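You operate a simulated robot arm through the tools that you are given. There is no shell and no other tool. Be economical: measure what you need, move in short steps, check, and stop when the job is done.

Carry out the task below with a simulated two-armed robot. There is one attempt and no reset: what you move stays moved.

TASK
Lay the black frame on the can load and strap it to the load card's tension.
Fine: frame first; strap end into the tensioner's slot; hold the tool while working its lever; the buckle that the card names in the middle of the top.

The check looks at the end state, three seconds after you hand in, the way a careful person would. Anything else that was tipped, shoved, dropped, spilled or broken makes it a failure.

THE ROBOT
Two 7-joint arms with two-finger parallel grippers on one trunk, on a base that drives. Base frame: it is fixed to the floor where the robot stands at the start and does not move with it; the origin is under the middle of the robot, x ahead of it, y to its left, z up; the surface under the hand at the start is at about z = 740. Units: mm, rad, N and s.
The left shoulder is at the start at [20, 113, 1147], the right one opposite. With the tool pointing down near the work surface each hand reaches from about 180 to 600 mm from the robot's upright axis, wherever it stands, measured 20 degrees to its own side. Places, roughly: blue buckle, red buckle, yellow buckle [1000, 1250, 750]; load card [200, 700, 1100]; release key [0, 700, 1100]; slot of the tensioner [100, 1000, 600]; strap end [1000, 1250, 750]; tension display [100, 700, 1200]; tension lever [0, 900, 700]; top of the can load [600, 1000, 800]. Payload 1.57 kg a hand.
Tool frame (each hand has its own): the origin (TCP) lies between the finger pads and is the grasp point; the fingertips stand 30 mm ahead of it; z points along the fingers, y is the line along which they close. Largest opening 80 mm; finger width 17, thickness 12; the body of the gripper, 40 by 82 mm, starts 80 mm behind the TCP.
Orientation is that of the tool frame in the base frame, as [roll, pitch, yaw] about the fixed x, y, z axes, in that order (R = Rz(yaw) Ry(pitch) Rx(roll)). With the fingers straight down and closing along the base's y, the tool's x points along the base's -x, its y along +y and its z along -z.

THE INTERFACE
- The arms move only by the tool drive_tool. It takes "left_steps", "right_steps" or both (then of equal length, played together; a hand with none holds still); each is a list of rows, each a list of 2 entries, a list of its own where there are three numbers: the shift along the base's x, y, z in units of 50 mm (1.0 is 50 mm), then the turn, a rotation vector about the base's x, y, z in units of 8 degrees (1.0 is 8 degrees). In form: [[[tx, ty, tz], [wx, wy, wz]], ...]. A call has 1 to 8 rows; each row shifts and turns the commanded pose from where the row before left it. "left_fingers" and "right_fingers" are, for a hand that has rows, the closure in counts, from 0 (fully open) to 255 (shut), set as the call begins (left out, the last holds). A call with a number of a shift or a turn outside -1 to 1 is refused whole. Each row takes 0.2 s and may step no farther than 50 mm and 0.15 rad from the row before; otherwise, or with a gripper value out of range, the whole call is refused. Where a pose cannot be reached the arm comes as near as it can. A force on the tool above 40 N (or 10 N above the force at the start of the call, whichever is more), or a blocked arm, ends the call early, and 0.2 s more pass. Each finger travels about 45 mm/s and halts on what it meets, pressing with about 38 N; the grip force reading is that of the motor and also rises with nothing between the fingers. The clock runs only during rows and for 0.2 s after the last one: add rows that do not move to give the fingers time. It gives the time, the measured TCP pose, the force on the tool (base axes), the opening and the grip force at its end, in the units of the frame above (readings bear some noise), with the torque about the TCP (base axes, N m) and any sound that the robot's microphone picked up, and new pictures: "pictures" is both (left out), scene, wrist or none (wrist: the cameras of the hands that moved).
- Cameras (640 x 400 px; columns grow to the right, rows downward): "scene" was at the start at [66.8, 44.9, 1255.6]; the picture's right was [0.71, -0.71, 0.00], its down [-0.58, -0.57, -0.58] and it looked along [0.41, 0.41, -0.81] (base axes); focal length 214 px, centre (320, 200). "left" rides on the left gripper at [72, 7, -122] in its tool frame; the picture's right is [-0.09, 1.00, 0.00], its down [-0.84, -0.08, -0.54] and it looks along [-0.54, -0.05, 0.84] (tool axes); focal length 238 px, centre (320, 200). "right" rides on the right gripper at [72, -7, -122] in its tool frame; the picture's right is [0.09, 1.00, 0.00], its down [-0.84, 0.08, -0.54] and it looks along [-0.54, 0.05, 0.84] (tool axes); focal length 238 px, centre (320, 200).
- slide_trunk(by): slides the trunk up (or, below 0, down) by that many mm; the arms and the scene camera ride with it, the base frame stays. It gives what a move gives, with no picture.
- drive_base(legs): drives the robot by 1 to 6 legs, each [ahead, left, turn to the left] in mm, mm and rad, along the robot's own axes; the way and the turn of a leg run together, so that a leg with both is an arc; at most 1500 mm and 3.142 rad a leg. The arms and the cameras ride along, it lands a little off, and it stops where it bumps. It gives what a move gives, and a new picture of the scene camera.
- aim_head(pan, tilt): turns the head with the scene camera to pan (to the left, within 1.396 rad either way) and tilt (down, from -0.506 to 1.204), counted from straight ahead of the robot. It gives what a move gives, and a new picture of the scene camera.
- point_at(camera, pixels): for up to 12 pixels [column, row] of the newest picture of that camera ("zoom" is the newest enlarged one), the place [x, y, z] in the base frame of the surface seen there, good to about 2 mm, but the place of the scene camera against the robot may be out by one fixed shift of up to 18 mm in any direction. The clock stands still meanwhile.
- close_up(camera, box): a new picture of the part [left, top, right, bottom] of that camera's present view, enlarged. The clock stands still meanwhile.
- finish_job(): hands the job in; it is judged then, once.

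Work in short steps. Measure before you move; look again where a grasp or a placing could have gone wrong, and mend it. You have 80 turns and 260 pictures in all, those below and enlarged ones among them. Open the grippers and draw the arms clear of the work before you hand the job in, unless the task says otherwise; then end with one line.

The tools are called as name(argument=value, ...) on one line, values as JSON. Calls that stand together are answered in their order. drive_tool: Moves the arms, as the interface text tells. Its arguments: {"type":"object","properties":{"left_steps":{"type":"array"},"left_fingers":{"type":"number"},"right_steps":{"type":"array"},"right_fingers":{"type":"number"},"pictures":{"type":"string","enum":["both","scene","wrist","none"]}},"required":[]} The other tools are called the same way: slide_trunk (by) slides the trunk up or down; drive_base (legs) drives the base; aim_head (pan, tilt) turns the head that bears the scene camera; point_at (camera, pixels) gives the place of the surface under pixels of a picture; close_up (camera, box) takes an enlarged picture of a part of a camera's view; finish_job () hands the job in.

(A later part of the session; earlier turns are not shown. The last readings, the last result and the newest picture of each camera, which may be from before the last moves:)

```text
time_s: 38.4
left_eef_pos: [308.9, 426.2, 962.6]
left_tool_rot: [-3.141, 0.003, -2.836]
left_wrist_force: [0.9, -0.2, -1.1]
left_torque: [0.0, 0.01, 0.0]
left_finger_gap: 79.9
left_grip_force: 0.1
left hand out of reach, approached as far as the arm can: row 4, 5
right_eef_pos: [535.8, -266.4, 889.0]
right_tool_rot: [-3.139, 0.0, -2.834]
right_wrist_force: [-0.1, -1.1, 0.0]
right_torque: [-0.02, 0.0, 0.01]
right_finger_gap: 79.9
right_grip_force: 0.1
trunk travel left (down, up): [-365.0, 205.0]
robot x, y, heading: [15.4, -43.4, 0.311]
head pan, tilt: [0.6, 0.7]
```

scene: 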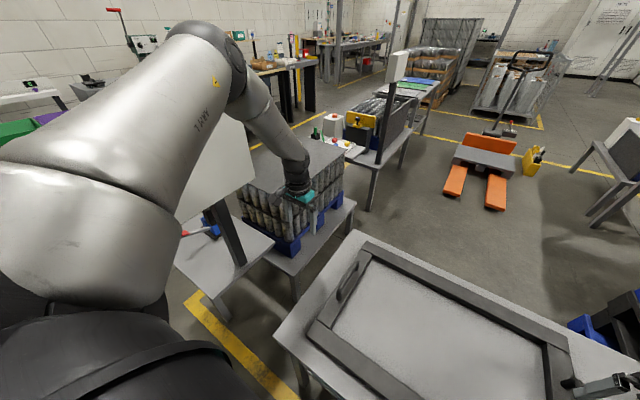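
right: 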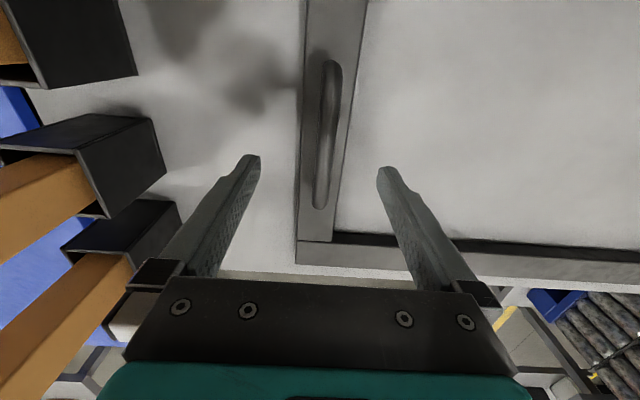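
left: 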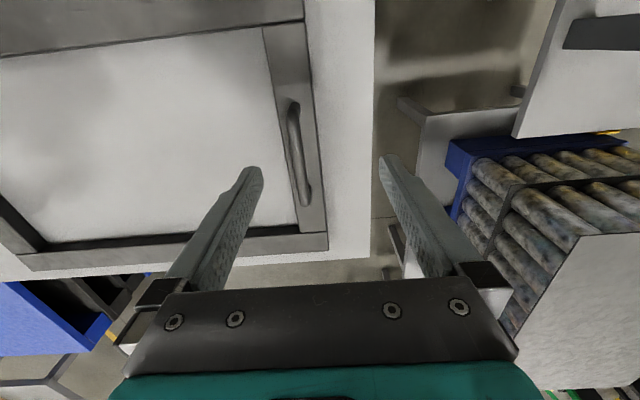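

The left forearm hangs steep, so it needs a lower trunk. I raise both hands (left above its handle) before lowering the trunk, and check the right elbow against the posts.

drive_tool(left_steps=[[[0.19, -0.57, 0.76], [0, 0, 0]], [[0.19, -0.57, 0.76], [0, 0, 0]], [[0.19, -0.57, 0.76], [0, 0, 0]], [[0.19, -0.57, 0.76], [0, 0, 0]], [[0.19, -0.57, 0.76], [0, 0, 0]], [[0.19, -0.57, 0.76], [0, 0, 0]]], right_steps=[[[0, 0, 0.88], [0, 0, 0]], [[0, 0, 0.88], [0, 0, 0]], [[0, 0, 0.88], [0, 0, 0]], [[0, 0, 0.88], [0, 0, 0]], [[0, 0, 0.88], [0, 0, 0]], [[0, 0, 0.88], [0, 0, 0]]], pictures="scene")

aim_head(pan=-0.7, tilt=0.6)

```text
time_s: 39.8
left_eef_pos: [367.7, 251.8, 1190.4]
left_tool_rot: [-3.141, 0.0, -2.836]
left_wrist_force: [-0.2, 0.9, 0.4]
left_torque: [-0.02, 0.01, 0.01]
left_finger_gap: 79.9
left_grip_force: 0.0
right_eef_pos: [536.1, -268.4, 1153.3]
right_tool_rot: [-3.14, -0.002, -2.832]
right_wrist_force: [0.5, 0.0, -0.2]
right_torque: [0.03, 0.01, -0.02]
right_finger_gap: 79.8
right_grip_force: 0.1
trunk travel left (down, up): [-365.0, 205.0]
robot x, y, heading: [15.9, -38.8, 0.309]
head pan, tilt: [0.6, 0.7]
```

scene: 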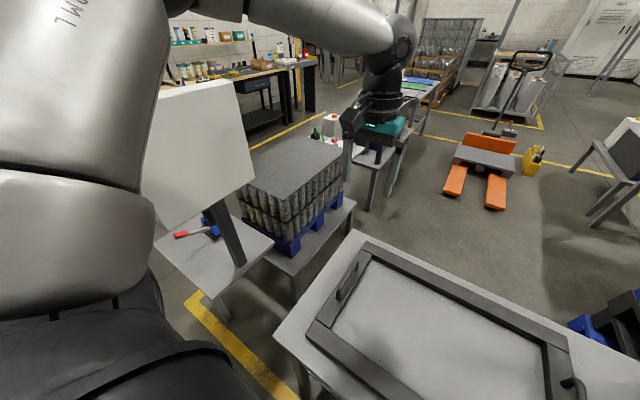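

```text
time_s: 41.3
left_eef_pos: [368.1, 253.9, 1189.5]
left_tool_rot: [-3.14, 0.0, -2.835]
left_wrist_force: [0.7, -0.1, 0.7]
left_torque: [-0.02, 0.02, 0.01]
left_finger_gap: 80.1
left_grip_force: 0.1
right_eef_pos: [536.3, -267.3, 1152.5]
right_tool_rot: [-3.141, 0.0, -2.832]
right_wrist_force: [0.2, -1.0, 0.2]
right_torque: [0.0, -0.02, 0.02]
right_finger_gap: 80.1
right_grip_force: 0.0
trunk travel left (down, up): [-365.0, 205.0]
robot x, y, heading: [10.7, -42.0, 0.309]
head pan, tilt: [-0.7, 0.6]
```

scene: 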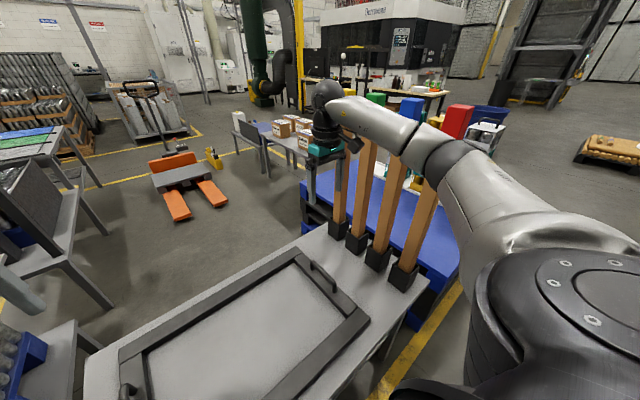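

Left is above its handle. I measure the right elbow/forearm against the posts (red post top (457,115)).

point_at(camera="scene", pixels=[[440, 160], [455, 150], [420, 150], [430, 180], [400, 130], [365, 110], [480, 180], [457, 120], [395, 115], [375, 125]])

close_up(camera="scene", box=[300, 70, 540, 220])

```text
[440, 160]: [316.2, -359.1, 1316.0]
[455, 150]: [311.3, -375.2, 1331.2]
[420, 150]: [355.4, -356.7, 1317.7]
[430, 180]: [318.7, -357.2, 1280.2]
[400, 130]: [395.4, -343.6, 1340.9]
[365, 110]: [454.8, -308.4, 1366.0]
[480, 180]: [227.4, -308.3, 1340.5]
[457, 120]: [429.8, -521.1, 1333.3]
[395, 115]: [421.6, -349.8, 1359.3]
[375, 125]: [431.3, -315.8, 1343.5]
```

```text
2.67 times, centred on (420, 145) of scene
```

zoom: 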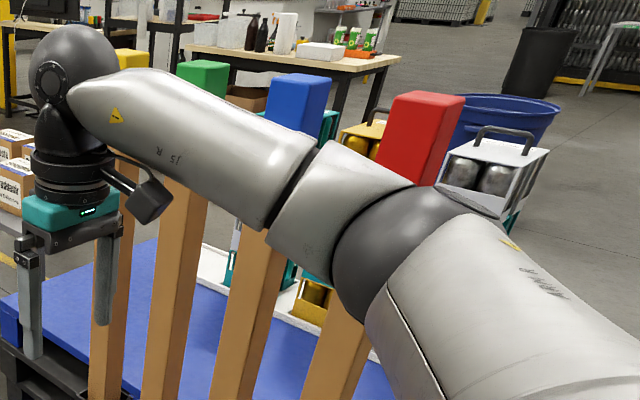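

About 65 mm lateral clearance from the elbow to the post line; trunk down is vertical, so it is safe. I lower the trunk 265 mm.

slide_trunk(by=-265)

drive_tool(left_steps=[[[0, 0, -0.7], [0, 0, 0]], [[0, 0, -0.3], [0, 0, 0]]], right_steps=[[[0, 0, 0], [0, 0, 0]], [[0, 0, 0], [0, 0, 0]]], pictures="both")

```text
time_s: 44.0
left_eef_pos: [368.4, 253.6, 925.4]
left_tool_rot: [-3.14, -0.001, -2.833]
left_wrist_force: [-0.1, -0.2, -0.3]
left_torque: [-0.03, 0.02, 0.04]
left_finger_gap: 79.7
left_grip_force: 0.0
right_eef_pos: [537.4, -267.8, 887.9]
right_tool_rot: [3.141, 0.0, -2.835]
right_wrist_force: [0.3, 0.2, -0.1]
right_torque: [0.05, 0.0, 0.0]
right_finger_gap: 79.9
right_grip_force: 0.1
trunk travel left (down, up): [-100.0, 470.0]
robot x, y, heading: [13.5, -42.3, 0.315]
head pan, tilt: [-0.7, 0.6]
```

```text
time_s: 44.6
left_eef_pos: [369.1, 252.2, 873.9]
left_tool_rot: [-3.141, -0.001, -2.835]
left_wrist_force: [0.3, -0.4, 0.1]
left_torque: [-0.02, 0.03, 0.02]
left_finger_gap: 80.0
left_grip_force: 0.1
right_eef_pos: [536.4, -268.0, 887.1]
right_tool_rot: [3.141, 0.0, -2.835]
right_wrist_force: [-0.4, -0.4, -0.7]
right_torque: [-0.01, 0.02, 0.01]
right_finger_gap: 80.1
right_grip_force: 0.1
trunk travel left (down, up): [-100.0, 470.0]
robot x, y, heading: [15.6, -38.0, 0.306]
head pan, tilt: [-0.7, 0.6]
```

scene: 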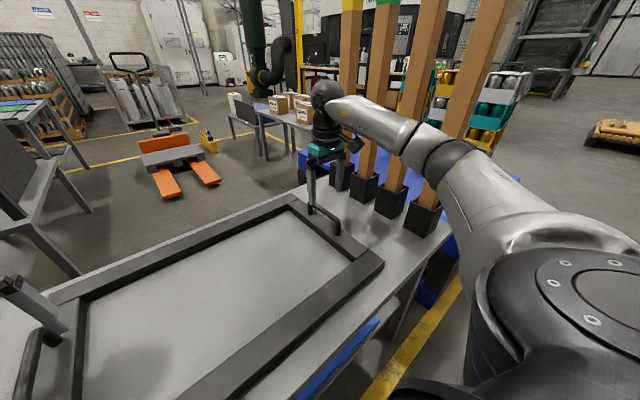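
right: 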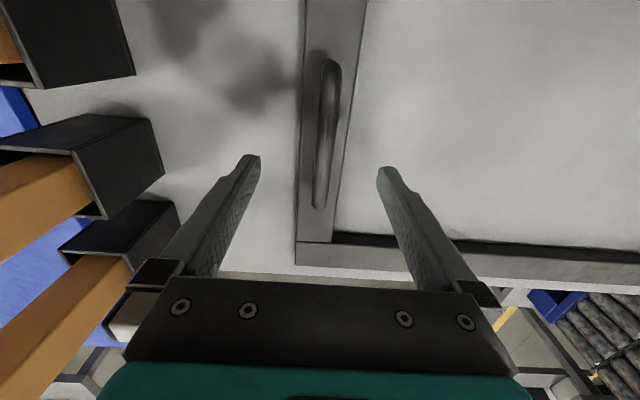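
left: 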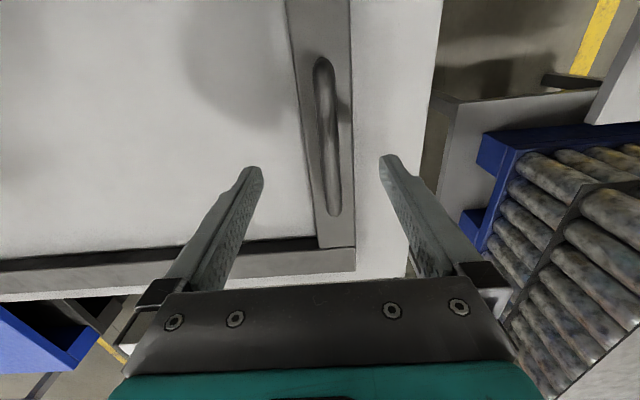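

Both hands are over the handles with fingers straddling. I lower to z≈813 and then close.

drive_tool(left_steps=[[[-0.03, 0.03, -0.7], [0, 0, 0]], [[0, 0, -0.53], [0, 0, 0]], [[0, 0, 0], [0, 0, 0]]], right_steps=[[[0, 0, -0.9], [0, 0, 0]], [[0, 0, -0.58], [0, 0, 0]], [[0, 0, 0], [0, 0, 0]]], pictures="wrist")

drive_tool(left_steps=[[[0, 0, 0], [0, 0, 0]], [[0, 0, 0], [0, 0, 0]], [[0, 0, 0], [0, 0, 0]], [[0, 0, 0], [0, 0, 0]], [[0, 0, 0], [0, 0, 0]]], right_steps=[[[0, 0, 0], [0, 0, 0]], [[0, 0, 0], [0, 0, 0]], [[0, 0, 0], [0, 0, 0]], [[0, 0, 0], [0, 0, 0]], [[0, 0, 0], [0, 0, 0]]], left_fingers=255, right_fingers=255, pictures="wrist")

```text
time_s: 45.4
left_eef_pos: [367.8, 254.1, 813.0]
left_tool_rot: [-3.141, 0.002, -2.833]
left_wrist_force: [0.2, -0.6, 0.4]
left_torque: [0.0, 0.02, -0.01]
left_finger_gap: 80.2
left_grip_force: 0.0
right_eef_pos: [535.6, -267.1, 811.4]
right_tool_rot: [-3.14, -0.001, -2.833]
right_wrist_force: [0.0, 0.7, 0.5]
right_torque: [0.02, 0.0, -0.03]
right_finger_gap: 80.1
right_grip_force: 0.0
trunk travel left (down, up): [-100.0, 470.0]
robot x, y, heading: [12.7, -41.6, 0.307]
head pan, tilt: [-0.7, 0.6]
```

right: 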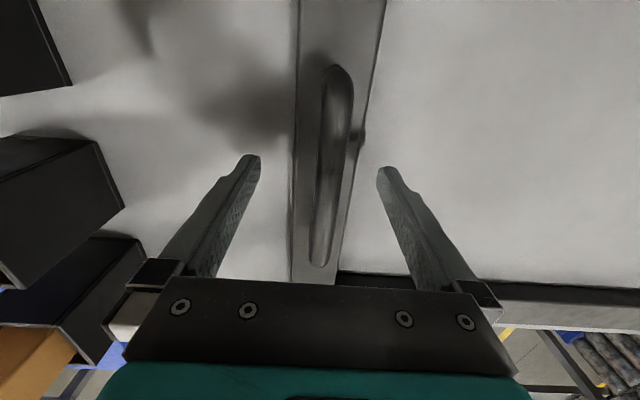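
left: 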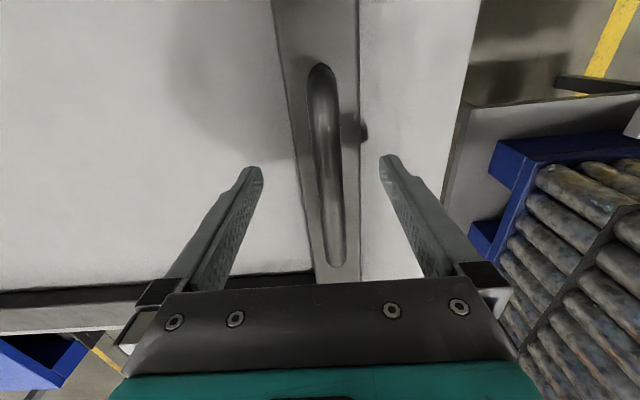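

```text
time_s: 46.6
left_eef_pos: [366.6, 255.0, 812.8]
left_tool_rot: [-3.141, -0.001, -2.835]
left_wrist_force: [-2.8, 8.7, 0.7]
left_torque: [0.0, 0.07, 0.19]
left_finger_gap: 16.0
left_grip_force: 24.9
right_eef_pos: [537.1, -267.2, 812.7]
right_tool_rot: [-3.14, -0.003, -2.834]
right_wrist_force: [1.7, -1.7, 3.5]
right_torque: [-0.15, 0.31, 0.19]
right_finger_gap: 15.8
right_grip_force: 24.8
trunk travel left (down, up): [-100.0, 470.0]
robot x, y, heading: [18.6, -36.3, 0.313]
head pan, tilt: [-0.7, 0.6]
```

right: 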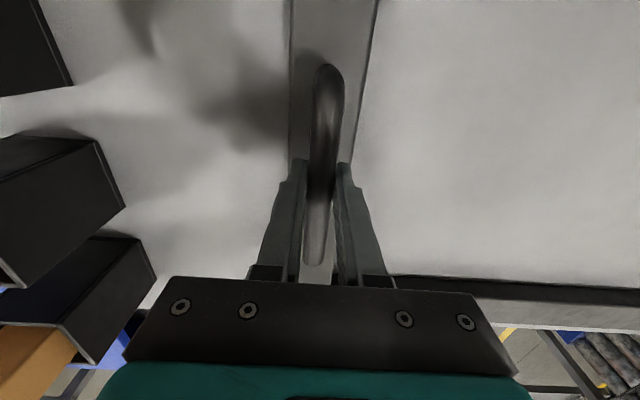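
left: 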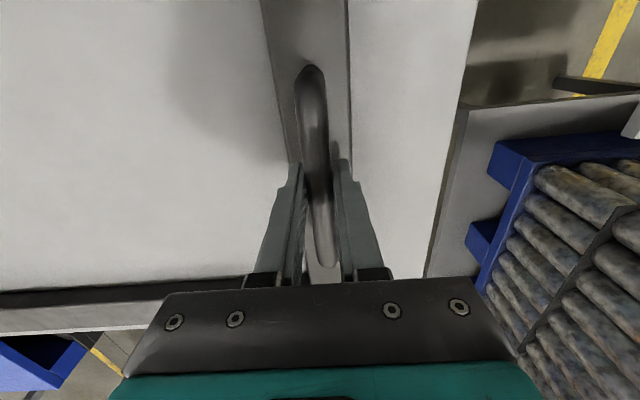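

Both handles are gripped (gaps 16 mm). I lift with the trunk, first 60 mm to check, then more.

slide_trunk(by=60)

slide_trunk(by=340)

aim_head(pan=-0.5, tilt=0.9)

```text
time_s: 47.6
left_eef_pos: [369.3, 255.7, 872.5]
left_tool_rot: [3.14, -0.001, -2.835]
left_wrist_force: [-3.2, 11.3, -7.4]
left_torque: [-0.05, 0.26, 0.11]
left_finger_gap: 15.5
left_grip_force: 31.2
right_eef_pos: [536.8, -268.3, 872.3]
right_tool_rot: [-3.141, -0.001, -2.836]
right_wrist_force: [2.8, -10.1, -6.2]
right_torque: [0.0, -0.16, 0.12]
right_finger_gap: 15.7
right_grip_force: 31.7
trunk travel left (down, up): [-160.0, 410.0]
robot x, y, heading: [12.2, -38.5, 0.314]
head pan, tilt: [-0.7, 0.6]
```

```text
time_s: 50.9
left_eef_pos: [368.4, 253.8, 1211.9]
left_tool_rot: [3.14, -0.001, -2.833]
left_wrist_force: [-4.4, 15.1, -6.8]
left_torque: [0.07, -0.07, 0.16]
left_finger_gap: 15.6
left_grip_force: 31.7
right_eef_pos: [537.7, -267.8, 1212.2]
right_tool_rot: [-3.138, 0.0, -2.836]
right_wrist_force: [3.4, -14.8, -6.7]
right_torque: [-0.11, 0.16, 0.19]
right_finger_gap: 15.6
right_grip_force: 31.6
trunk travel left (down, up): [-500.0, 70.0]
robot x, y, heading: [14.8, -41.5, 0.311]
head pan, tilt: [-0.7, 0.6]
```

```text
time_s: 51.7
left_eef_pos: [368.1, 254.4, 1211.6]
left_tool_rot: [-3.142, -0.001, -2.833]
left_wrist_force: [-4.4, 14.9, -7.0]
left_torque: [0.04, 0.07, 0.16]
left_finger_gap: 15.6
left_grip_force: 31.7
right_eef_pos: [538.8, -268.4, 1213.0]
right_tool_rot: [-3.138, 0.001, -2.835]
right_wrist_force: [3.4, -15.9, -6.1]
right_torque: [-0.05, 0.0, 0.2]
right_finger_gap: 15.5
right_grip_force: 31.4
trunk travel left (down, up): [-500.0, 70.0]
robot x, y, heading: [12.6, -41.0, 0.308]
head pan, tilt: [-0.499, 0.901]
```

scene: 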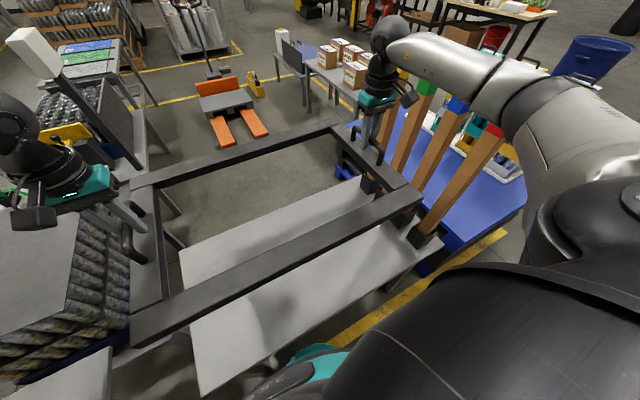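

The frame is lifted and level. I back off 300 mm from the bench, then turn left to face +y and look at the lane on the left.

drive_base(legs=[[-300, 0, 0]])

drive_base(legs=[[0, 0, 1.25]])

aim_head(pan=0.9, tilt=0.7)

aim_head(pan=-0.6, tilt=0.6)

```text
time_s: 53.8
left_eef_pos: [78.8, 163.2, 1212.6]
left_tool_rot: [3.14, 0.0, -2.833]
left_wrist_force: [-4.4, 15.0, -6.1]
left_torque: [-0.05, 0.1, 0.13]
left_finger_gap: 15.5
left_grip_force: 31.4
right_eef_pos: [251.7, -358.8, 1212.3]
right_tool_rot: [-3.138, -0.001, -2.833]
right_wrist_force: [3.8, -14.7, -5.9]
right_torque: [-0.02, -0.05, 0.15]
right_finger_gap: 15.5
right_grip_force: 31.2
trunk travel left (down, up): [-500.0, 70.0]
robot x, y, heading: [-271.3, -134.0, 0.309]
head pan, tilt: [-0.499, 0.901]
```

scene: 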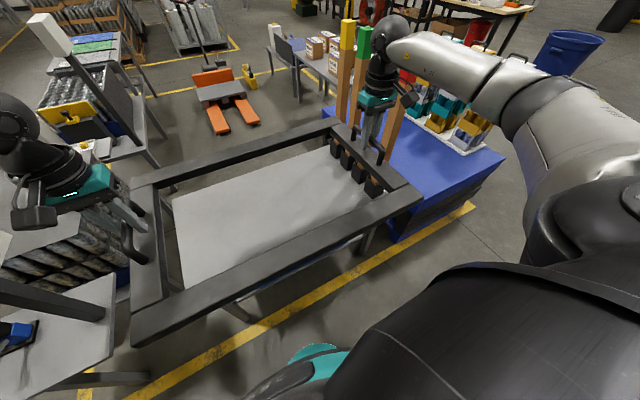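

```text
time_s: 57.2
left_eef_pos: [-442.5, 295.9, 1212.2]
left_tool_rot: [-3.141, -0.003, -1.582]
left_wrist_force: [-0.6, -0.4, -6.1]
left_torque: [0.15, -0.02, 0.14]
left_finger_gap: 15.6
left_grip_force: 31.3
right_eef_pos: [106.8, 293.4, 1212.6]
right_tool_rot: [-3.137, 0.0, -1.585]
right_wrist_force: [0.5, -0.5, -6.0]
right_torque: [-0.18, -0.02, 0.2]
right_finger_gap: 15.7
right_grip_force: 31.5
trunk travel left (down, up): [-500.0, 70.0]
robot x, y, heading: [-273.5, -132.3, 1.557]
head pan, tilt: [-0.499, 0.901]
```

scene: 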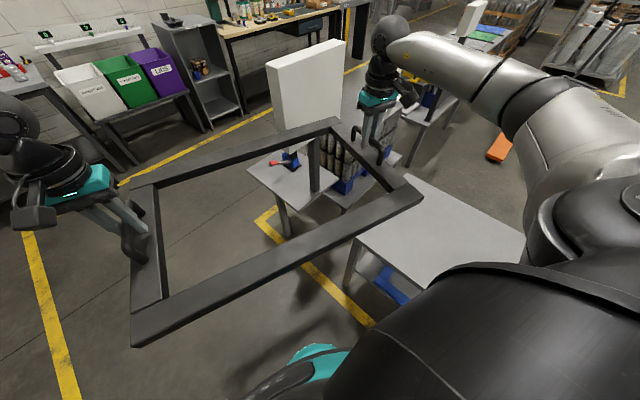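

```text
time_s: 58.8
left_eef_pos: [-441.9, 296.3, 1211.4]
left_tool_rot: [-3.14, 0.001, -1.583]
left_wrist_force: [0.9, 0.4, -6.5]
left_torque: [-0.04, 0.0, 0.16]
left_finger_gap: 15.5
left_grip_force: 31.3
right_eef_pos: [107.1, 294.0, 1211.8]
right_tool_rot: [-3.141, -0.003, -1.586]
right_wrist_force: [-0.5, -1.0, -5.3]
right_torque: [-0.05, 0.03, 0.14]
right_finger_gap: 15.6
right_grip_force: 31.0
trunk travel left (down, up): [-500.0, 70.0]
robot x, y, heading: [-275.1, -133.2, 1.559]
head pan, tilt: [0.901, 0.7]
```

scene: 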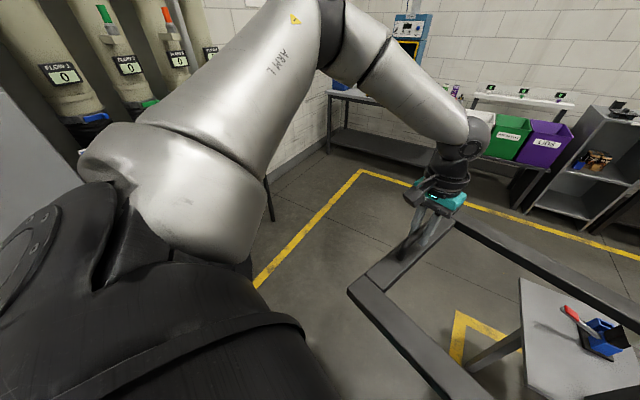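

```text
time_s: 60.4
left_eef_pos: [-442.5, 297.2, 1211.7]
left_tool_rot: [3.14, -0.002, -1.583]
left_wrist_force: [0.4, 0.7, -5.6]
left_torque: [0.03, 0.02, 0.13]
left_finger_gap: 15.8
left_grip_force: 30.9
right_eef_pos: [106.1, 293.1, 1212.3]
right_tool_rot: [-3.137, -0.001, -1.586]
right_wrist_force: [-0.3, -0.2, -6.7]
right_torque: [-0.16, -0.03, 0.17]
right_finger_gap: 15.7
right_grip_force: 31.5
trunk travel left (down, up): [-500.0, 70.0]
robot x, y, heading: [-273.7, -130.7, 1.556]
head pan, tilt: [-0.6, 0.6]
```

scene: 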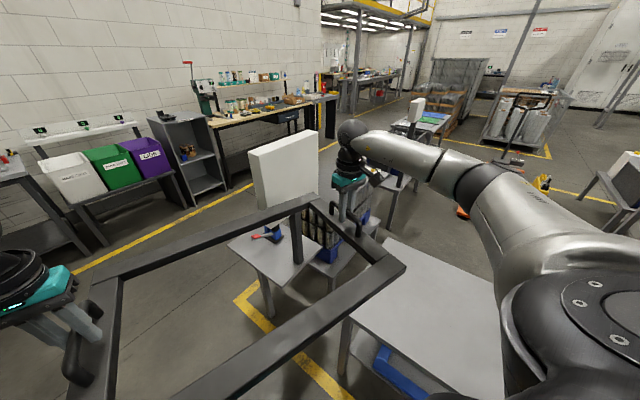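

The lane to the left is open. I measure the small table, panel, the back row and the yellow lines for the route.

point_at(camera="scene", pixels=[[270, 288], [230, 247], [262, 232], [318, 145], [250, 150], [190, 205], [100, 245], [235, 187], [262, 235], [275, 238], [340, 370], [240, 293]])

close_up(camera="scene", box=[210, 100, 420, 270])

```text
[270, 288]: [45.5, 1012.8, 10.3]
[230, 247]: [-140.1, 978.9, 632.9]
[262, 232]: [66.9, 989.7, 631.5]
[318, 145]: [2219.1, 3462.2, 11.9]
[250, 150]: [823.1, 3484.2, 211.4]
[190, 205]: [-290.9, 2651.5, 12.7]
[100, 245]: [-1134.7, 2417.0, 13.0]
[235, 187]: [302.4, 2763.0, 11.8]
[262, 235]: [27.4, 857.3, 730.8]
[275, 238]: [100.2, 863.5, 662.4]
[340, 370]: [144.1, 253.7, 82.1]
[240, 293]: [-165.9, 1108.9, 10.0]
```

```text
2.35 times, centred on (315, 185) of scene
```

zoom: 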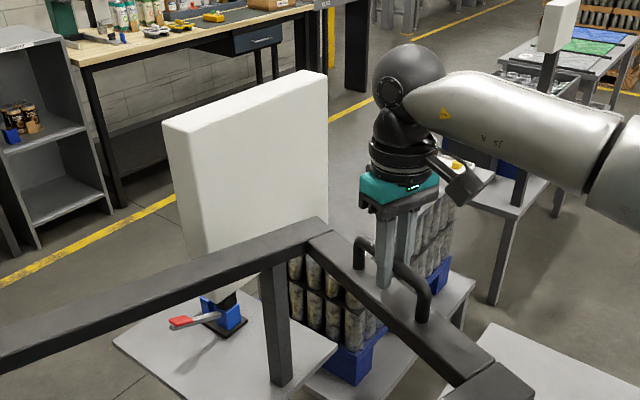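

Back row stands at y≥2420–2760; the tensioner table spans x≥-140. I check what stands to the robot's left before side-stepping.

aim_head(pan=1.35, tilt=0.5)

point_at(camera="scene", pixels=[[50, 150], [100, 130], [20, 300], [150, 110], [30, 220], [400, 250], [300, 300], [330, 150], [240, 250], [420, 120]])

```text
time_s: 62.3
left_eef_pos: [-443.1, 296.2, 1211.6]
left_tool_rot: [-3.141, -0.002, -1.583]
left_wrist_force: [0.3, 0.5, -6.0]
left_torque: [-0.04, 0.0, 0.15]
left_finger_gap: 15.7
left_grip_force: 31.2
right_eef_pos: [108.0, 292.0, 1212.3]
right_tool_rot: [-3.138, -0.003, -1.586]
right_wrist_force: [0.2, 0.2, -6.4]
right_torque: [-0.03, -0.02, 0.17]
right_finger_gap: 15.4
right_grip_force: 31.3
trunk travel left (down, up): [-500.0, 70.0]
robot x, y, heading: [-275.5, -130.3, 1.555]
head pan, tilt: [1.349, 0.499]
```

scene: 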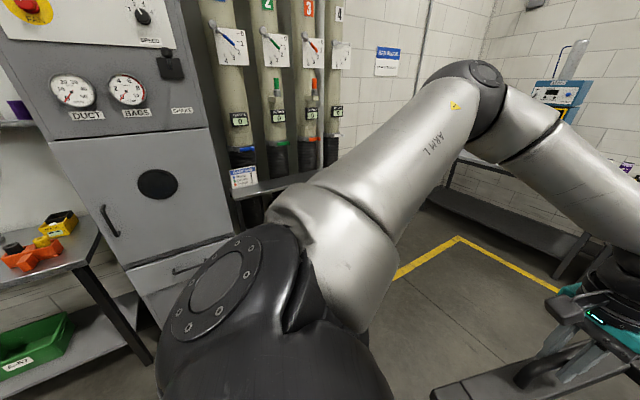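

```text
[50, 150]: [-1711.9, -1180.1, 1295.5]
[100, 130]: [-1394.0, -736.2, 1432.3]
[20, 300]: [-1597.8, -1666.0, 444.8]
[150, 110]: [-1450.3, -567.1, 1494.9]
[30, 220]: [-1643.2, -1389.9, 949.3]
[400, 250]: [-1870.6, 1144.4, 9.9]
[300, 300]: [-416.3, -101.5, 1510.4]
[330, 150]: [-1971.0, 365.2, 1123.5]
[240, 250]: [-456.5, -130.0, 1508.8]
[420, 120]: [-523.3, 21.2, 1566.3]
```

Left obstacles are beyond x=-1390. I side-step left 400, drive ahead 1500 along x≈-660, then turn right to face the load from its far side.

drive_base(legs=[[100, 400, 0], [1500, 0, 0], [80, 0, 0]])

drive_base(legs=[[0, 0, -2.83]])

aim_head(pan=0.6, tilt=0.6)

```text
time_s: 72.5
left_eef_pos: [-805.9, 1981.7, 1210.5]
left_tool_rot: [-3.14, -0.002, -1.591]
left_wrist_force: [1.0, 1.1, -6.6]
left_torque: [-0.03, -0.01, 0.1]
left_finger_gap: 16.0
left_grip_force: 31.2
right_eef_pos: [-254.4, 1972.7, 1212.4]
right_tool_rot: [-3.138, -0.002, -1.594]
right_wrist_force: [-0.2, -1.4, -6.5]
right_torque: [-0.03, 0.05, 0.16]
right_finger_gap: 16.1
right_grip_force: 31.1
trunk travel left (down, up): [-500.0, 70.0]
robot x, y, heading: [-642.0, 1551.3, 1.55]
head pan, tilt: [1.349, 0.499]
```

scene: 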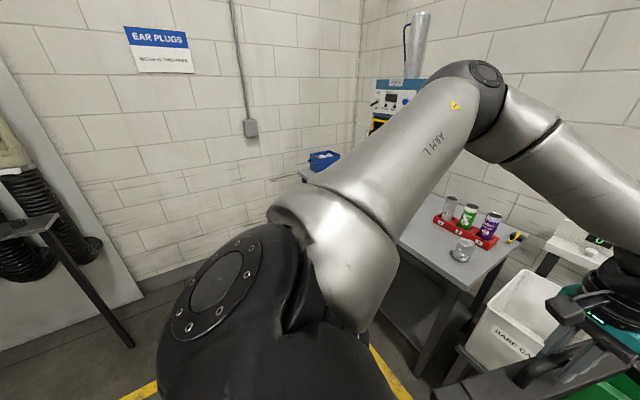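

```text
time_s: 79.7
left_eef_pos: [-364.0, 1178.9, 1211.8]
left_tool_rot: [-3.141, -0.001, 1.82]
left_wrist_force: [-0.2, -0.8, -6.5]
left_torque: [0.1, 0.05, 0.13]
left_finger_gap: 15.6
left_grip_force: 30.9
right_eef_pos: [-896.0, 1041.1, 1212.9]
right_tool_rot: [-3.139, -0.002, 1.819]
right_wrist_force: [0.3, 1.4, -6.7]
right_torque: [-0.03, -0.01, 0.16]
right_finger_gap: 15.6
right_grip_force: 31.2
trunk travel left (down, up): [-500.0, 70.0]
robot x, y, heading: [-640.4, 1548.2, -1.323]
head pan, tilt: [1.349, 0.499]
```

scene: 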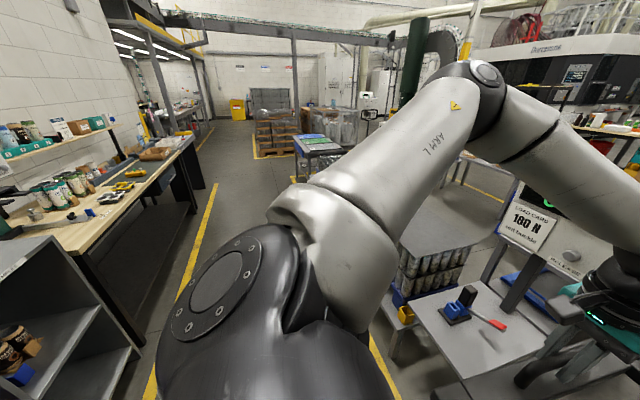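

```text
time_s: 80.8
left_eef_pos: [-364.3, 1178.5, 1212.1]
left_tool_rot: [-3.139, -0.002, 1.821]
left_wrist_force: [-0.5, -0.5, -7.3]
left_torque: [0.09, 0.03, 0.13]
left_finger_gap: 15.5
left_grip_force: 31.1
right_eef_pos: [-896.3, 1040.2, 1212.7]
right_tool_rot: [-3.139, -0.003, 1.818]
right_wrist_force: [0.1, 0.2, -7.6]
right_torque: [-0.03, 0.0, 0.17]
right_finger_gap: 15.7
right_grip_force: 31.2
trunk travel left (down, up): [-500.0, 70.0]
robot x, y, heading: [-638.0, 1549.0, -1.321]
head pan, tilt: [0.6, 0.6]
```

scene: 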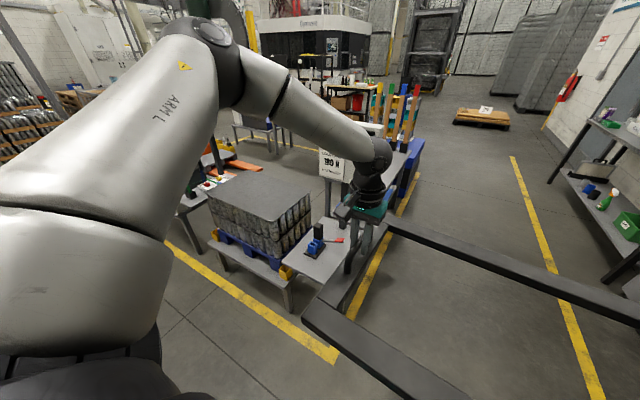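

The card is visible at (333,163). I zoom on it and measure the load's far side.

close_up(camera="scene", box=[290, 120, 400, 210])

close_up(camera="scene", box=[170, 150, 410, 300])

point_at(camera="scene", pixels=[[209, 193], [282, 219], [310, 192], [240, 172], [290, 282], [206, 248], [300, 262], [340, 262], [260, 195], [232, 262], [295, 308], [170, 245]])

```text
4.44 times, centred on (345, 165) of scene
```

zoom: 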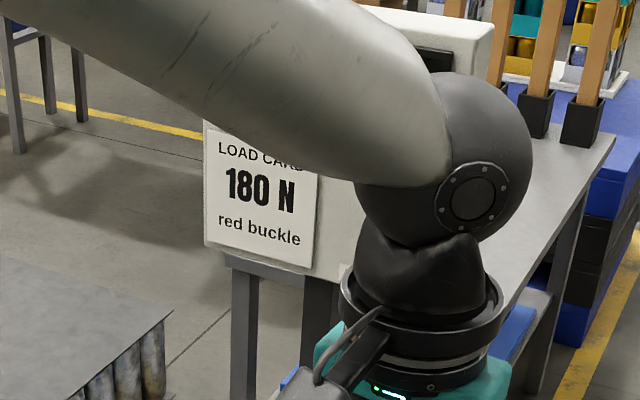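

```text
2.67 times, centred on (290, 225) of scene
```

zoom: 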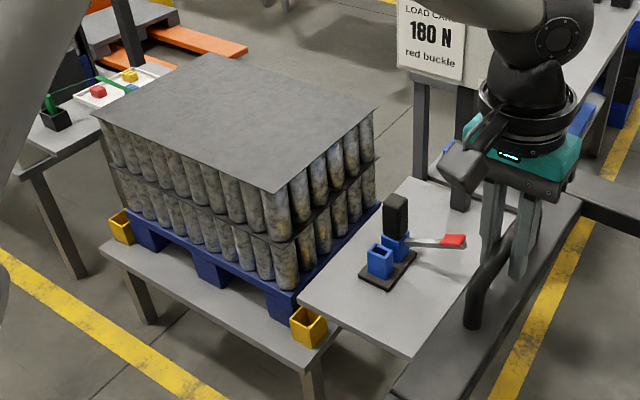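

```text
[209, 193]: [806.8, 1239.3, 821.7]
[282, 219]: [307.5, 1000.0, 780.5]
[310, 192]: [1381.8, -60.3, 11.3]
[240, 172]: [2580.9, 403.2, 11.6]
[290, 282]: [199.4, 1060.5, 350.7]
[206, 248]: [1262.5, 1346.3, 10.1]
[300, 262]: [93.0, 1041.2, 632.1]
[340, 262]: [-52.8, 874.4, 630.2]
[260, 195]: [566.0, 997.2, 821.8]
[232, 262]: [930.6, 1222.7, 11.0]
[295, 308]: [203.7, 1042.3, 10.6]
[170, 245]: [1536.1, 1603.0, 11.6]
```

Card: 180 N, red buckle. I measure the load's top corners and the tensioner in the zoom.

point_at(camera="zoom", pixels=[[97, 114], [273, 188], [372, 111], [208, 56], [120, 245], [325, 345], [55, 118], [100, 92], [380, 255], [397, 215], [455, 241], [395, 240]])

```text
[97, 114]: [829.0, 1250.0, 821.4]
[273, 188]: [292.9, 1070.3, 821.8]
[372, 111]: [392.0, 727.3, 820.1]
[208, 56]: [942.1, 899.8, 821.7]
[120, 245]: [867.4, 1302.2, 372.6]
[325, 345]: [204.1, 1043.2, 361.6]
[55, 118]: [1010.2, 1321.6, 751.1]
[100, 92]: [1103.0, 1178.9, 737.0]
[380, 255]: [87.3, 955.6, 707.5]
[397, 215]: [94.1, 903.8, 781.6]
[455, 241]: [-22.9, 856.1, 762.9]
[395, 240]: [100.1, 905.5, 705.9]
```

Load top centre ≈ (614,987), yaw ≈17.7°. The table edge reaches ~260 mm from that centre, so I need more reach: I centre the frame laterally and push it forward 80 mm with both hands in step.

drive_tool(left_steps=[[[0.48, 0.12, 0.2], [0, 0, 0]], [[0.48, 0.12, 0.2], [0, 0, 0]], [[0.48, 0.12, 0.2], [0, 0, 0]], [[0.48, 0.12, 0.2], [0, 0, 0]], [[0.1, -0.39, 0], [0, 0, 0]], [[0.1, -0.39, 0], [0, 0, 0]], [[0.1, -0.39, 0], [0, 0, 0]], [[0.1, -0.39, 0], [0, 0, 0]]], right_steps=[[[0.48, 0.12, 0.2], [0, 0, 0]], [[0.48, 0.12, 0.2], [0, 0, 0]], [[0.48, 0.12, 0.2], [0, 0, 0]], [[0.48, 0.12, 0.2], [0, 0, 0]], [[0.1, -0.39, 0], [0, 0, 0]], [[0.1, -0.39, 0], [0, 0, 0]], [[0.1, -0.39, 0], [0, 0, 0]], [[0.1, -0.39, 0], [0, 0, 0]]], pictures="none")

```text
time_s: 82.5
left_eef_pos: [-247.2, 1124.3, 1250.3]
left_tool_rot: [3.142, -0.003, 1.818]
left_wrist_force: [-2.8, -2.1, -7.7]
left_torque: [-0.16, -0.16, 0.12]
left_finger_gap: 15.8
left_grip_force: 31.5
right_eef_pos: [-780.4, 984.4, 1250.5]
right_tool_rot: [-3.136, -0.005, 1.818]
right_wrist_force: [2.3, 1.0, -6.7]
right_torque: [0.31, 0.04, -0.01]
right_finger_gap: 15.8
right_grip_force: 31.3
trunk travel left (down, up): [-500.0, 70.0]
robot x, y, heading: [-636.7, 1549.5, -1.325]
head pan, tilt: [0.6, 0.6]
```

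The arms reach: frame centre now 510 mm ahead, centred. I turn +0.061, side-step left 1023 mm, then look before going ahead.

drive_base(legs=[[0, 0, 0.061], [0, 1023, 0]])

aim_head(pan=0.0, tilt=0.9)

```text
time_s: 88.3
left_eef_pos: [752.1, 1459.9, 1251.1]
left_tool_rot: [3.142, -0.002, 1.879]
left_wrist_force: [-5.1, -2.0, -7.2]
left_torque: [0.02, 0.05, 0.12]
left_finger_gap: 15.5
left_grip_force: 31.1
right_eef_pos: [230.0, 1292.4, 1251.8]
right_tool_rot: [-3.137, -0.002, 1.878]
right_wrist_force: [5.3, 2.9, -6.9]
right_torque: [0.05, 0.01, 0.18]
right_finger_gap: 15.7
right_grip_force: 30.6
trunk travel left (down, up): [-500.0, 70.0]
robot x, y, heading: [337.8, 1863.0, -1.26]
head pan, tilt: [0.6, 0.6]
```

scene: 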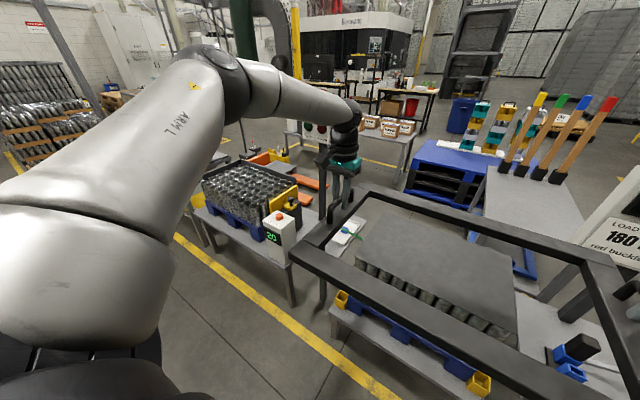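

```text
time_s: 89.3
left_eef_pos: [752.4, 1459.9, 1251.5]
left_tool_rot: [-3.141, -0.001, 1.879]
left_wrist_force: [-0.3, -1.1, -6.5]
left_torque: [0.09, 0.02, 0.13]
left_finger_gap: 15.4
left_grip_force: 31.1
right_eef_pos: [230.3, 1290.7, 1252.6]
right_tool_rot: [-3.138, -0.001, 1.878]
right_wrist_force: [-0.1, 0.1, -6.3]
right_torque: [0.01, -0.01, 0.13]
right_finger_gap: 15.6
right_grip_force: 31.1
trunk travel left (down, up): [-500.0, 70.0]
robot x, y, heading: [337.2, 1861.1, -1.264]
head pan, tilt: [0.0, 0.901]
```

scene: 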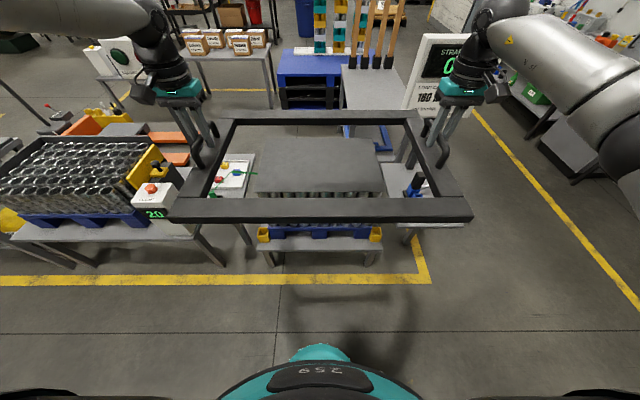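

Now squarely facing the load. I re-measure load top corners, table edge and strap parts from this view.

point_at(camera="scene", pixels=[[259, 190], [384, 188], [376, 139], [264, 139], [320, 255], [262, 236], [376, 234], [320, 165], [415, 185], [254, 172], [210, 192], [440, 68]])

close_up(camera="scene", box=[190, 110, 450, 275])

```text
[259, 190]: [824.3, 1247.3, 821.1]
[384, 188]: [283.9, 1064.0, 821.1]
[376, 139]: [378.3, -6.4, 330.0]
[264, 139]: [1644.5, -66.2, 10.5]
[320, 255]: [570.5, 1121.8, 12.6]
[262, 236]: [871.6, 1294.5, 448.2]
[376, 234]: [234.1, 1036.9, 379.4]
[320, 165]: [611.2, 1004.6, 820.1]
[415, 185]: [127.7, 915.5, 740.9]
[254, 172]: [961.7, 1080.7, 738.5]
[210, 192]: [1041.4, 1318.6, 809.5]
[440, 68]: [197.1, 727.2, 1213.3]
```

```text
2.42 times, centred on (320, 192) of scene
```

zoom: 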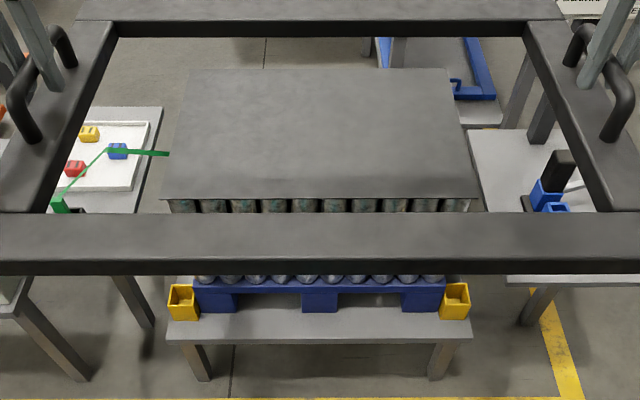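

point_at(camera="zoom", pixels=[[170, 338], [470, 335], [320, 336], [187, 72], [446, 72], [164, 195], [476, 193], [165, 154], [130, 152], [110, 148], [60, 205], [70, 168]])

```text
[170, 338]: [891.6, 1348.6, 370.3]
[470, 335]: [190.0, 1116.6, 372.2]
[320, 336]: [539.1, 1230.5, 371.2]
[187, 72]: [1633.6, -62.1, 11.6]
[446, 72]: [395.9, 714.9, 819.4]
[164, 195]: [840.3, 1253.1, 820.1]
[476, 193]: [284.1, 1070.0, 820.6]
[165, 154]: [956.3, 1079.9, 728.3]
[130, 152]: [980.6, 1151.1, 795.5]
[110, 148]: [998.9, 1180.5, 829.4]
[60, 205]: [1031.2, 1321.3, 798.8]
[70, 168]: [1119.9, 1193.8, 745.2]
```

point_at(camera="scene", pixels=[[320, 346], [293, 355], [320, 365], [348, 355], [230, 395], [410, 395]])

```text
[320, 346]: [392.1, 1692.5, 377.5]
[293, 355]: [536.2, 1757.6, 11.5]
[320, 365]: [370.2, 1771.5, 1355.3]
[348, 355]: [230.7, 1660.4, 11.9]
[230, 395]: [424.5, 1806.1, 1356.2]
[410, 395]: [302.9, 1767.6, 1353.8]
```

Base front is ~180 mm ahead of the axis; at the goal the table edge is 252 mm ahead, so it fits. I drive ahead 405 mm.

drive_base(legs=[[405, 0, 0]])

drive_tool(left_steps=[[[0, 0, 0], [0, 0, 0]]], right_steps=[[[0, 0, 0], [0, 0, 0]]], pictures="wrist")

```text
time_s: 91.8
left_eef_pos: [874.1, 1078.7, 1250.8]
left_tool_rot: [-3.14, -0.003, 1.877]
left_wrist_force: [-0.1, -1.2, -6.8]
left_torque: [0.03, -0.01, 0.1]
left_finger_gap: 15.7
left_grip_force: 31.1
right_eef_pos: [352.1, 908.6, 1250.4]
right_tool_rot: [-3.138, -0.003, 1.88]
right_wrist_force: [1.6, 0.9, -6.5]
right_torque: [0.04, 0.04, 0.13]
right_finger_gap: 15.6
right_grip_force: 31.0
trunk travel left (down, up): [-500.0, 70.0]
robot x, y, heading: [460.3, 1477.3, -1.264]
head pan, tilt: [0.0, 0.901]
```

scene: 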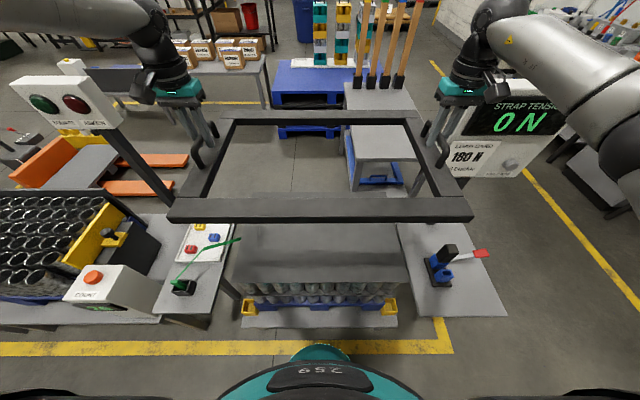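

```text
time_s: 92.2
left_eef_pos: [874.6, 1079.6, 1250.2]
left_tool_rot: [-3.141, -0.003, 1.88]
left_wrist_force: [0.0, -0.7, -6.2]
left_torque: [0.08, 0.02, 0.11]
left_finger_gap: 15.7
left_grip_force: 31.3
right_eef_pos: [352.1, 908.8, 1251.9]
right_tool_rot: [-3.137, -0.003, 1.88]
right_wrist_force: [-0.5, 0.5, -6.8]
right_torque: [0.0, 0.03, 0.14]
right_finger_gap: 15.5
right_grip_force: 31.5
trunk travel left (down, up): [-500.0, 70.0]
robot x, y, heading: [461.5, 1482.0, -1.26]
head pan, tilt: [0.0, 0.901]
```

right: 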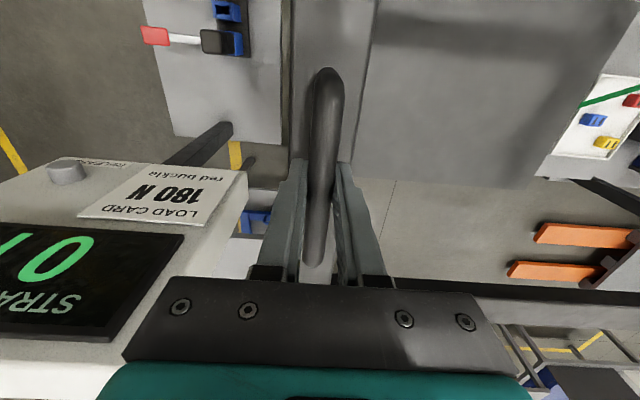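
left: 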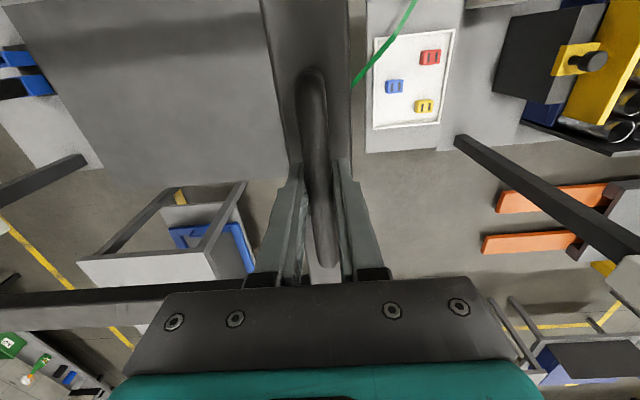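

I measure the load's front edge with the wrist cameras for a precise offset to the scene camera.

point_at(camera="right", pixels=[[400, 180], [460, 182], [520, 184], [540, 160], [575, 90], [450, 100]])

point_at(camera="left", pixels=[[120, 168], [200, 179], [250, 177], [40, 60], [80, 130], [200, 100], [8, 55], [30, 85]])

point_at(camera="scene", pixels=[[240, 280], [405, 278], [396, 226], [248, 226], [320, 282]])

close_up(camera="right", box=[340, 0, 640, 200])

close_up(camera="left", box=[0, 0, 300, 200])

```text
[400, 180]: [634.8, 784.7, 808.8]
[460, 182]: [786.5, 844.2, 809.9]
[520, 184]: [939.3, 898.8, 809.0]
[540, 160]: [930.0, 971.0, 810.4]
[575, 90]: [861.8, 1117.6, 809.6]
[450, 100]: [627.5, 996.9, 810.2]
```

```text
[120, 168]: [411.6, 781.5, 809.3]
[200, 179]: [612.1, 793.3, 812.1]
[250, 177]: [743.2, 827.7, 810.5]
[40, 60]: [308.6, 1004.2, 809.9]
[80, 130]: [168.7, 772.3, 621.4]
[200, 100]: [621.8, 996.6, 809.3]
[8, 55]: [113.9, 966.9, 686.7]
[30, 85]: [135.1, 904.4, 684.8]
```

```text
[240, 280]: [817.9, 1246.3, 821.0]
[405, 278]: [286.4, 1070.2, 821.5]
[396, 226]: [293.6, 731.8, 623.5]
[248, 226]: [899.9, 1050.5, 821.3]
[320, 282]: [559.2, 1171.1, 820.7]
```

```text
2.00 times, centred on (490, 100) of right
```

zoom: 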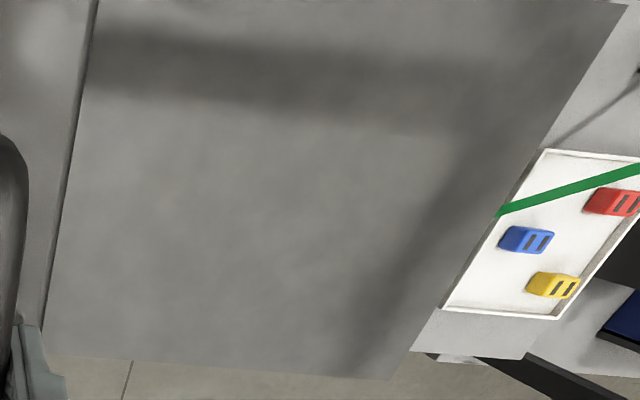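

```text
2.00 times, centred on (150, 100) of left
```

zoom: 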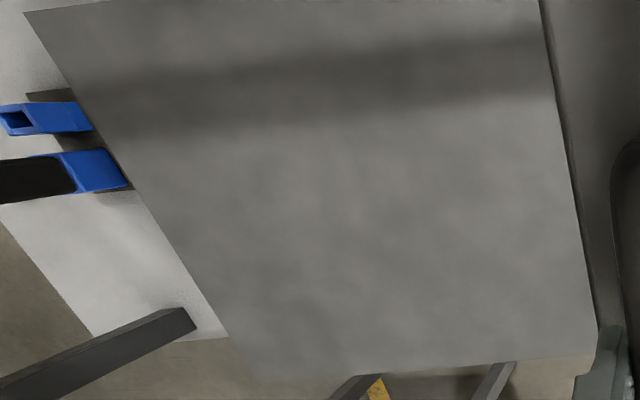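

point_at(camera="right", pixels=[[524, 188], [521, 187], [608, 56], [636, 10], [572, 112]])

point_at(camera="left", pixels=[[115, 189], [118, 188], [4, 8], [65, 103], [100, 160], [200, 186], [270, 179]])

```text
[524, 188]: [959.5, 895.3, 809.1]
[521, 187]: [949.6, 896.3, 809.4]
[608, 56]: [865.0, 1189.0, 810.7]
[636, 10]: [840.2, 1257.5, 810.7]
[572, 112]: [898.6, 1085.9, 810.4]
```

```text
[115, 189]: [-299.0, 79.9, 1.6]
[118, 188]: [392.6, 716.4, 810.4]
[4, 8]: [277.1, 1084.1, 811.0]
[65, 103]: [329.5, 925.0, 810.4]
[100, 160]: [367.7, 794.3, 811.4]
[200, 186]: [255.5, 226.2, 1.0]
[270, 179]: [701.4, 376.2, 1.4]
```

True load top: centre ≈(617,988), 598×383, yaw ≈17.3°, z≈810. I now measure the frame's outer corners from the scene camera (with load points for comparison).

close_up(camera="scene", box=[150, 90, 490, 302])

point_at(camera="zoom", pixels=[[36, 232], [606, 232], [510, 42], [152, 44], [60, 205], [585, 205], [470, 62], [180, 62], [110, 222], [540, 222], [165, 352], [480, 350]])

```text
1.88 times, centred on (320, 196) of scene
```

zoom: 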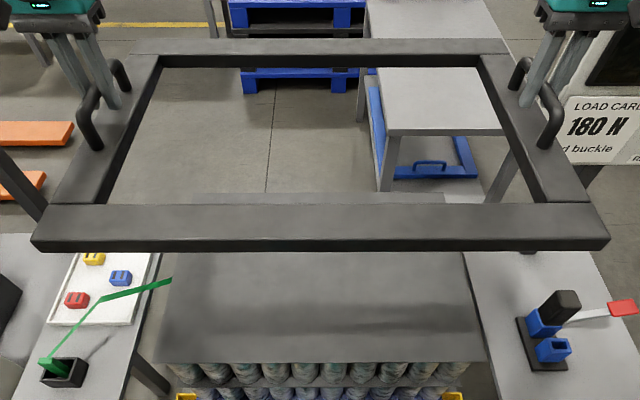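

```text
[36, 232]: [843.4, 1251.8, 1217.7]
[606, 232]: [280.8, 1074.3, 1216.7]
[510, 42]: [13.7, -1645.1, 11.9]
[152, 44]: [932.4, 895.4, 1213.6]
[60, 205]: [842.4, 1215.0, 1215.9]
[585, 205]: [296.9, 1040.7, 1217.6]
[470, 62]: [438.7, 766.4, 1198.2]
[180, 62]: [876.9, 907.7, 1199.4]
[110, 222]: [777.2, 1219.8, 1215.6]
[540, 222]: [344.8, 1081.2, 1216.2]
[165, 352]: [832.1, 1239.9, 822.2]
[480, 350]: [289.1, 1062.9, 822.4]
```

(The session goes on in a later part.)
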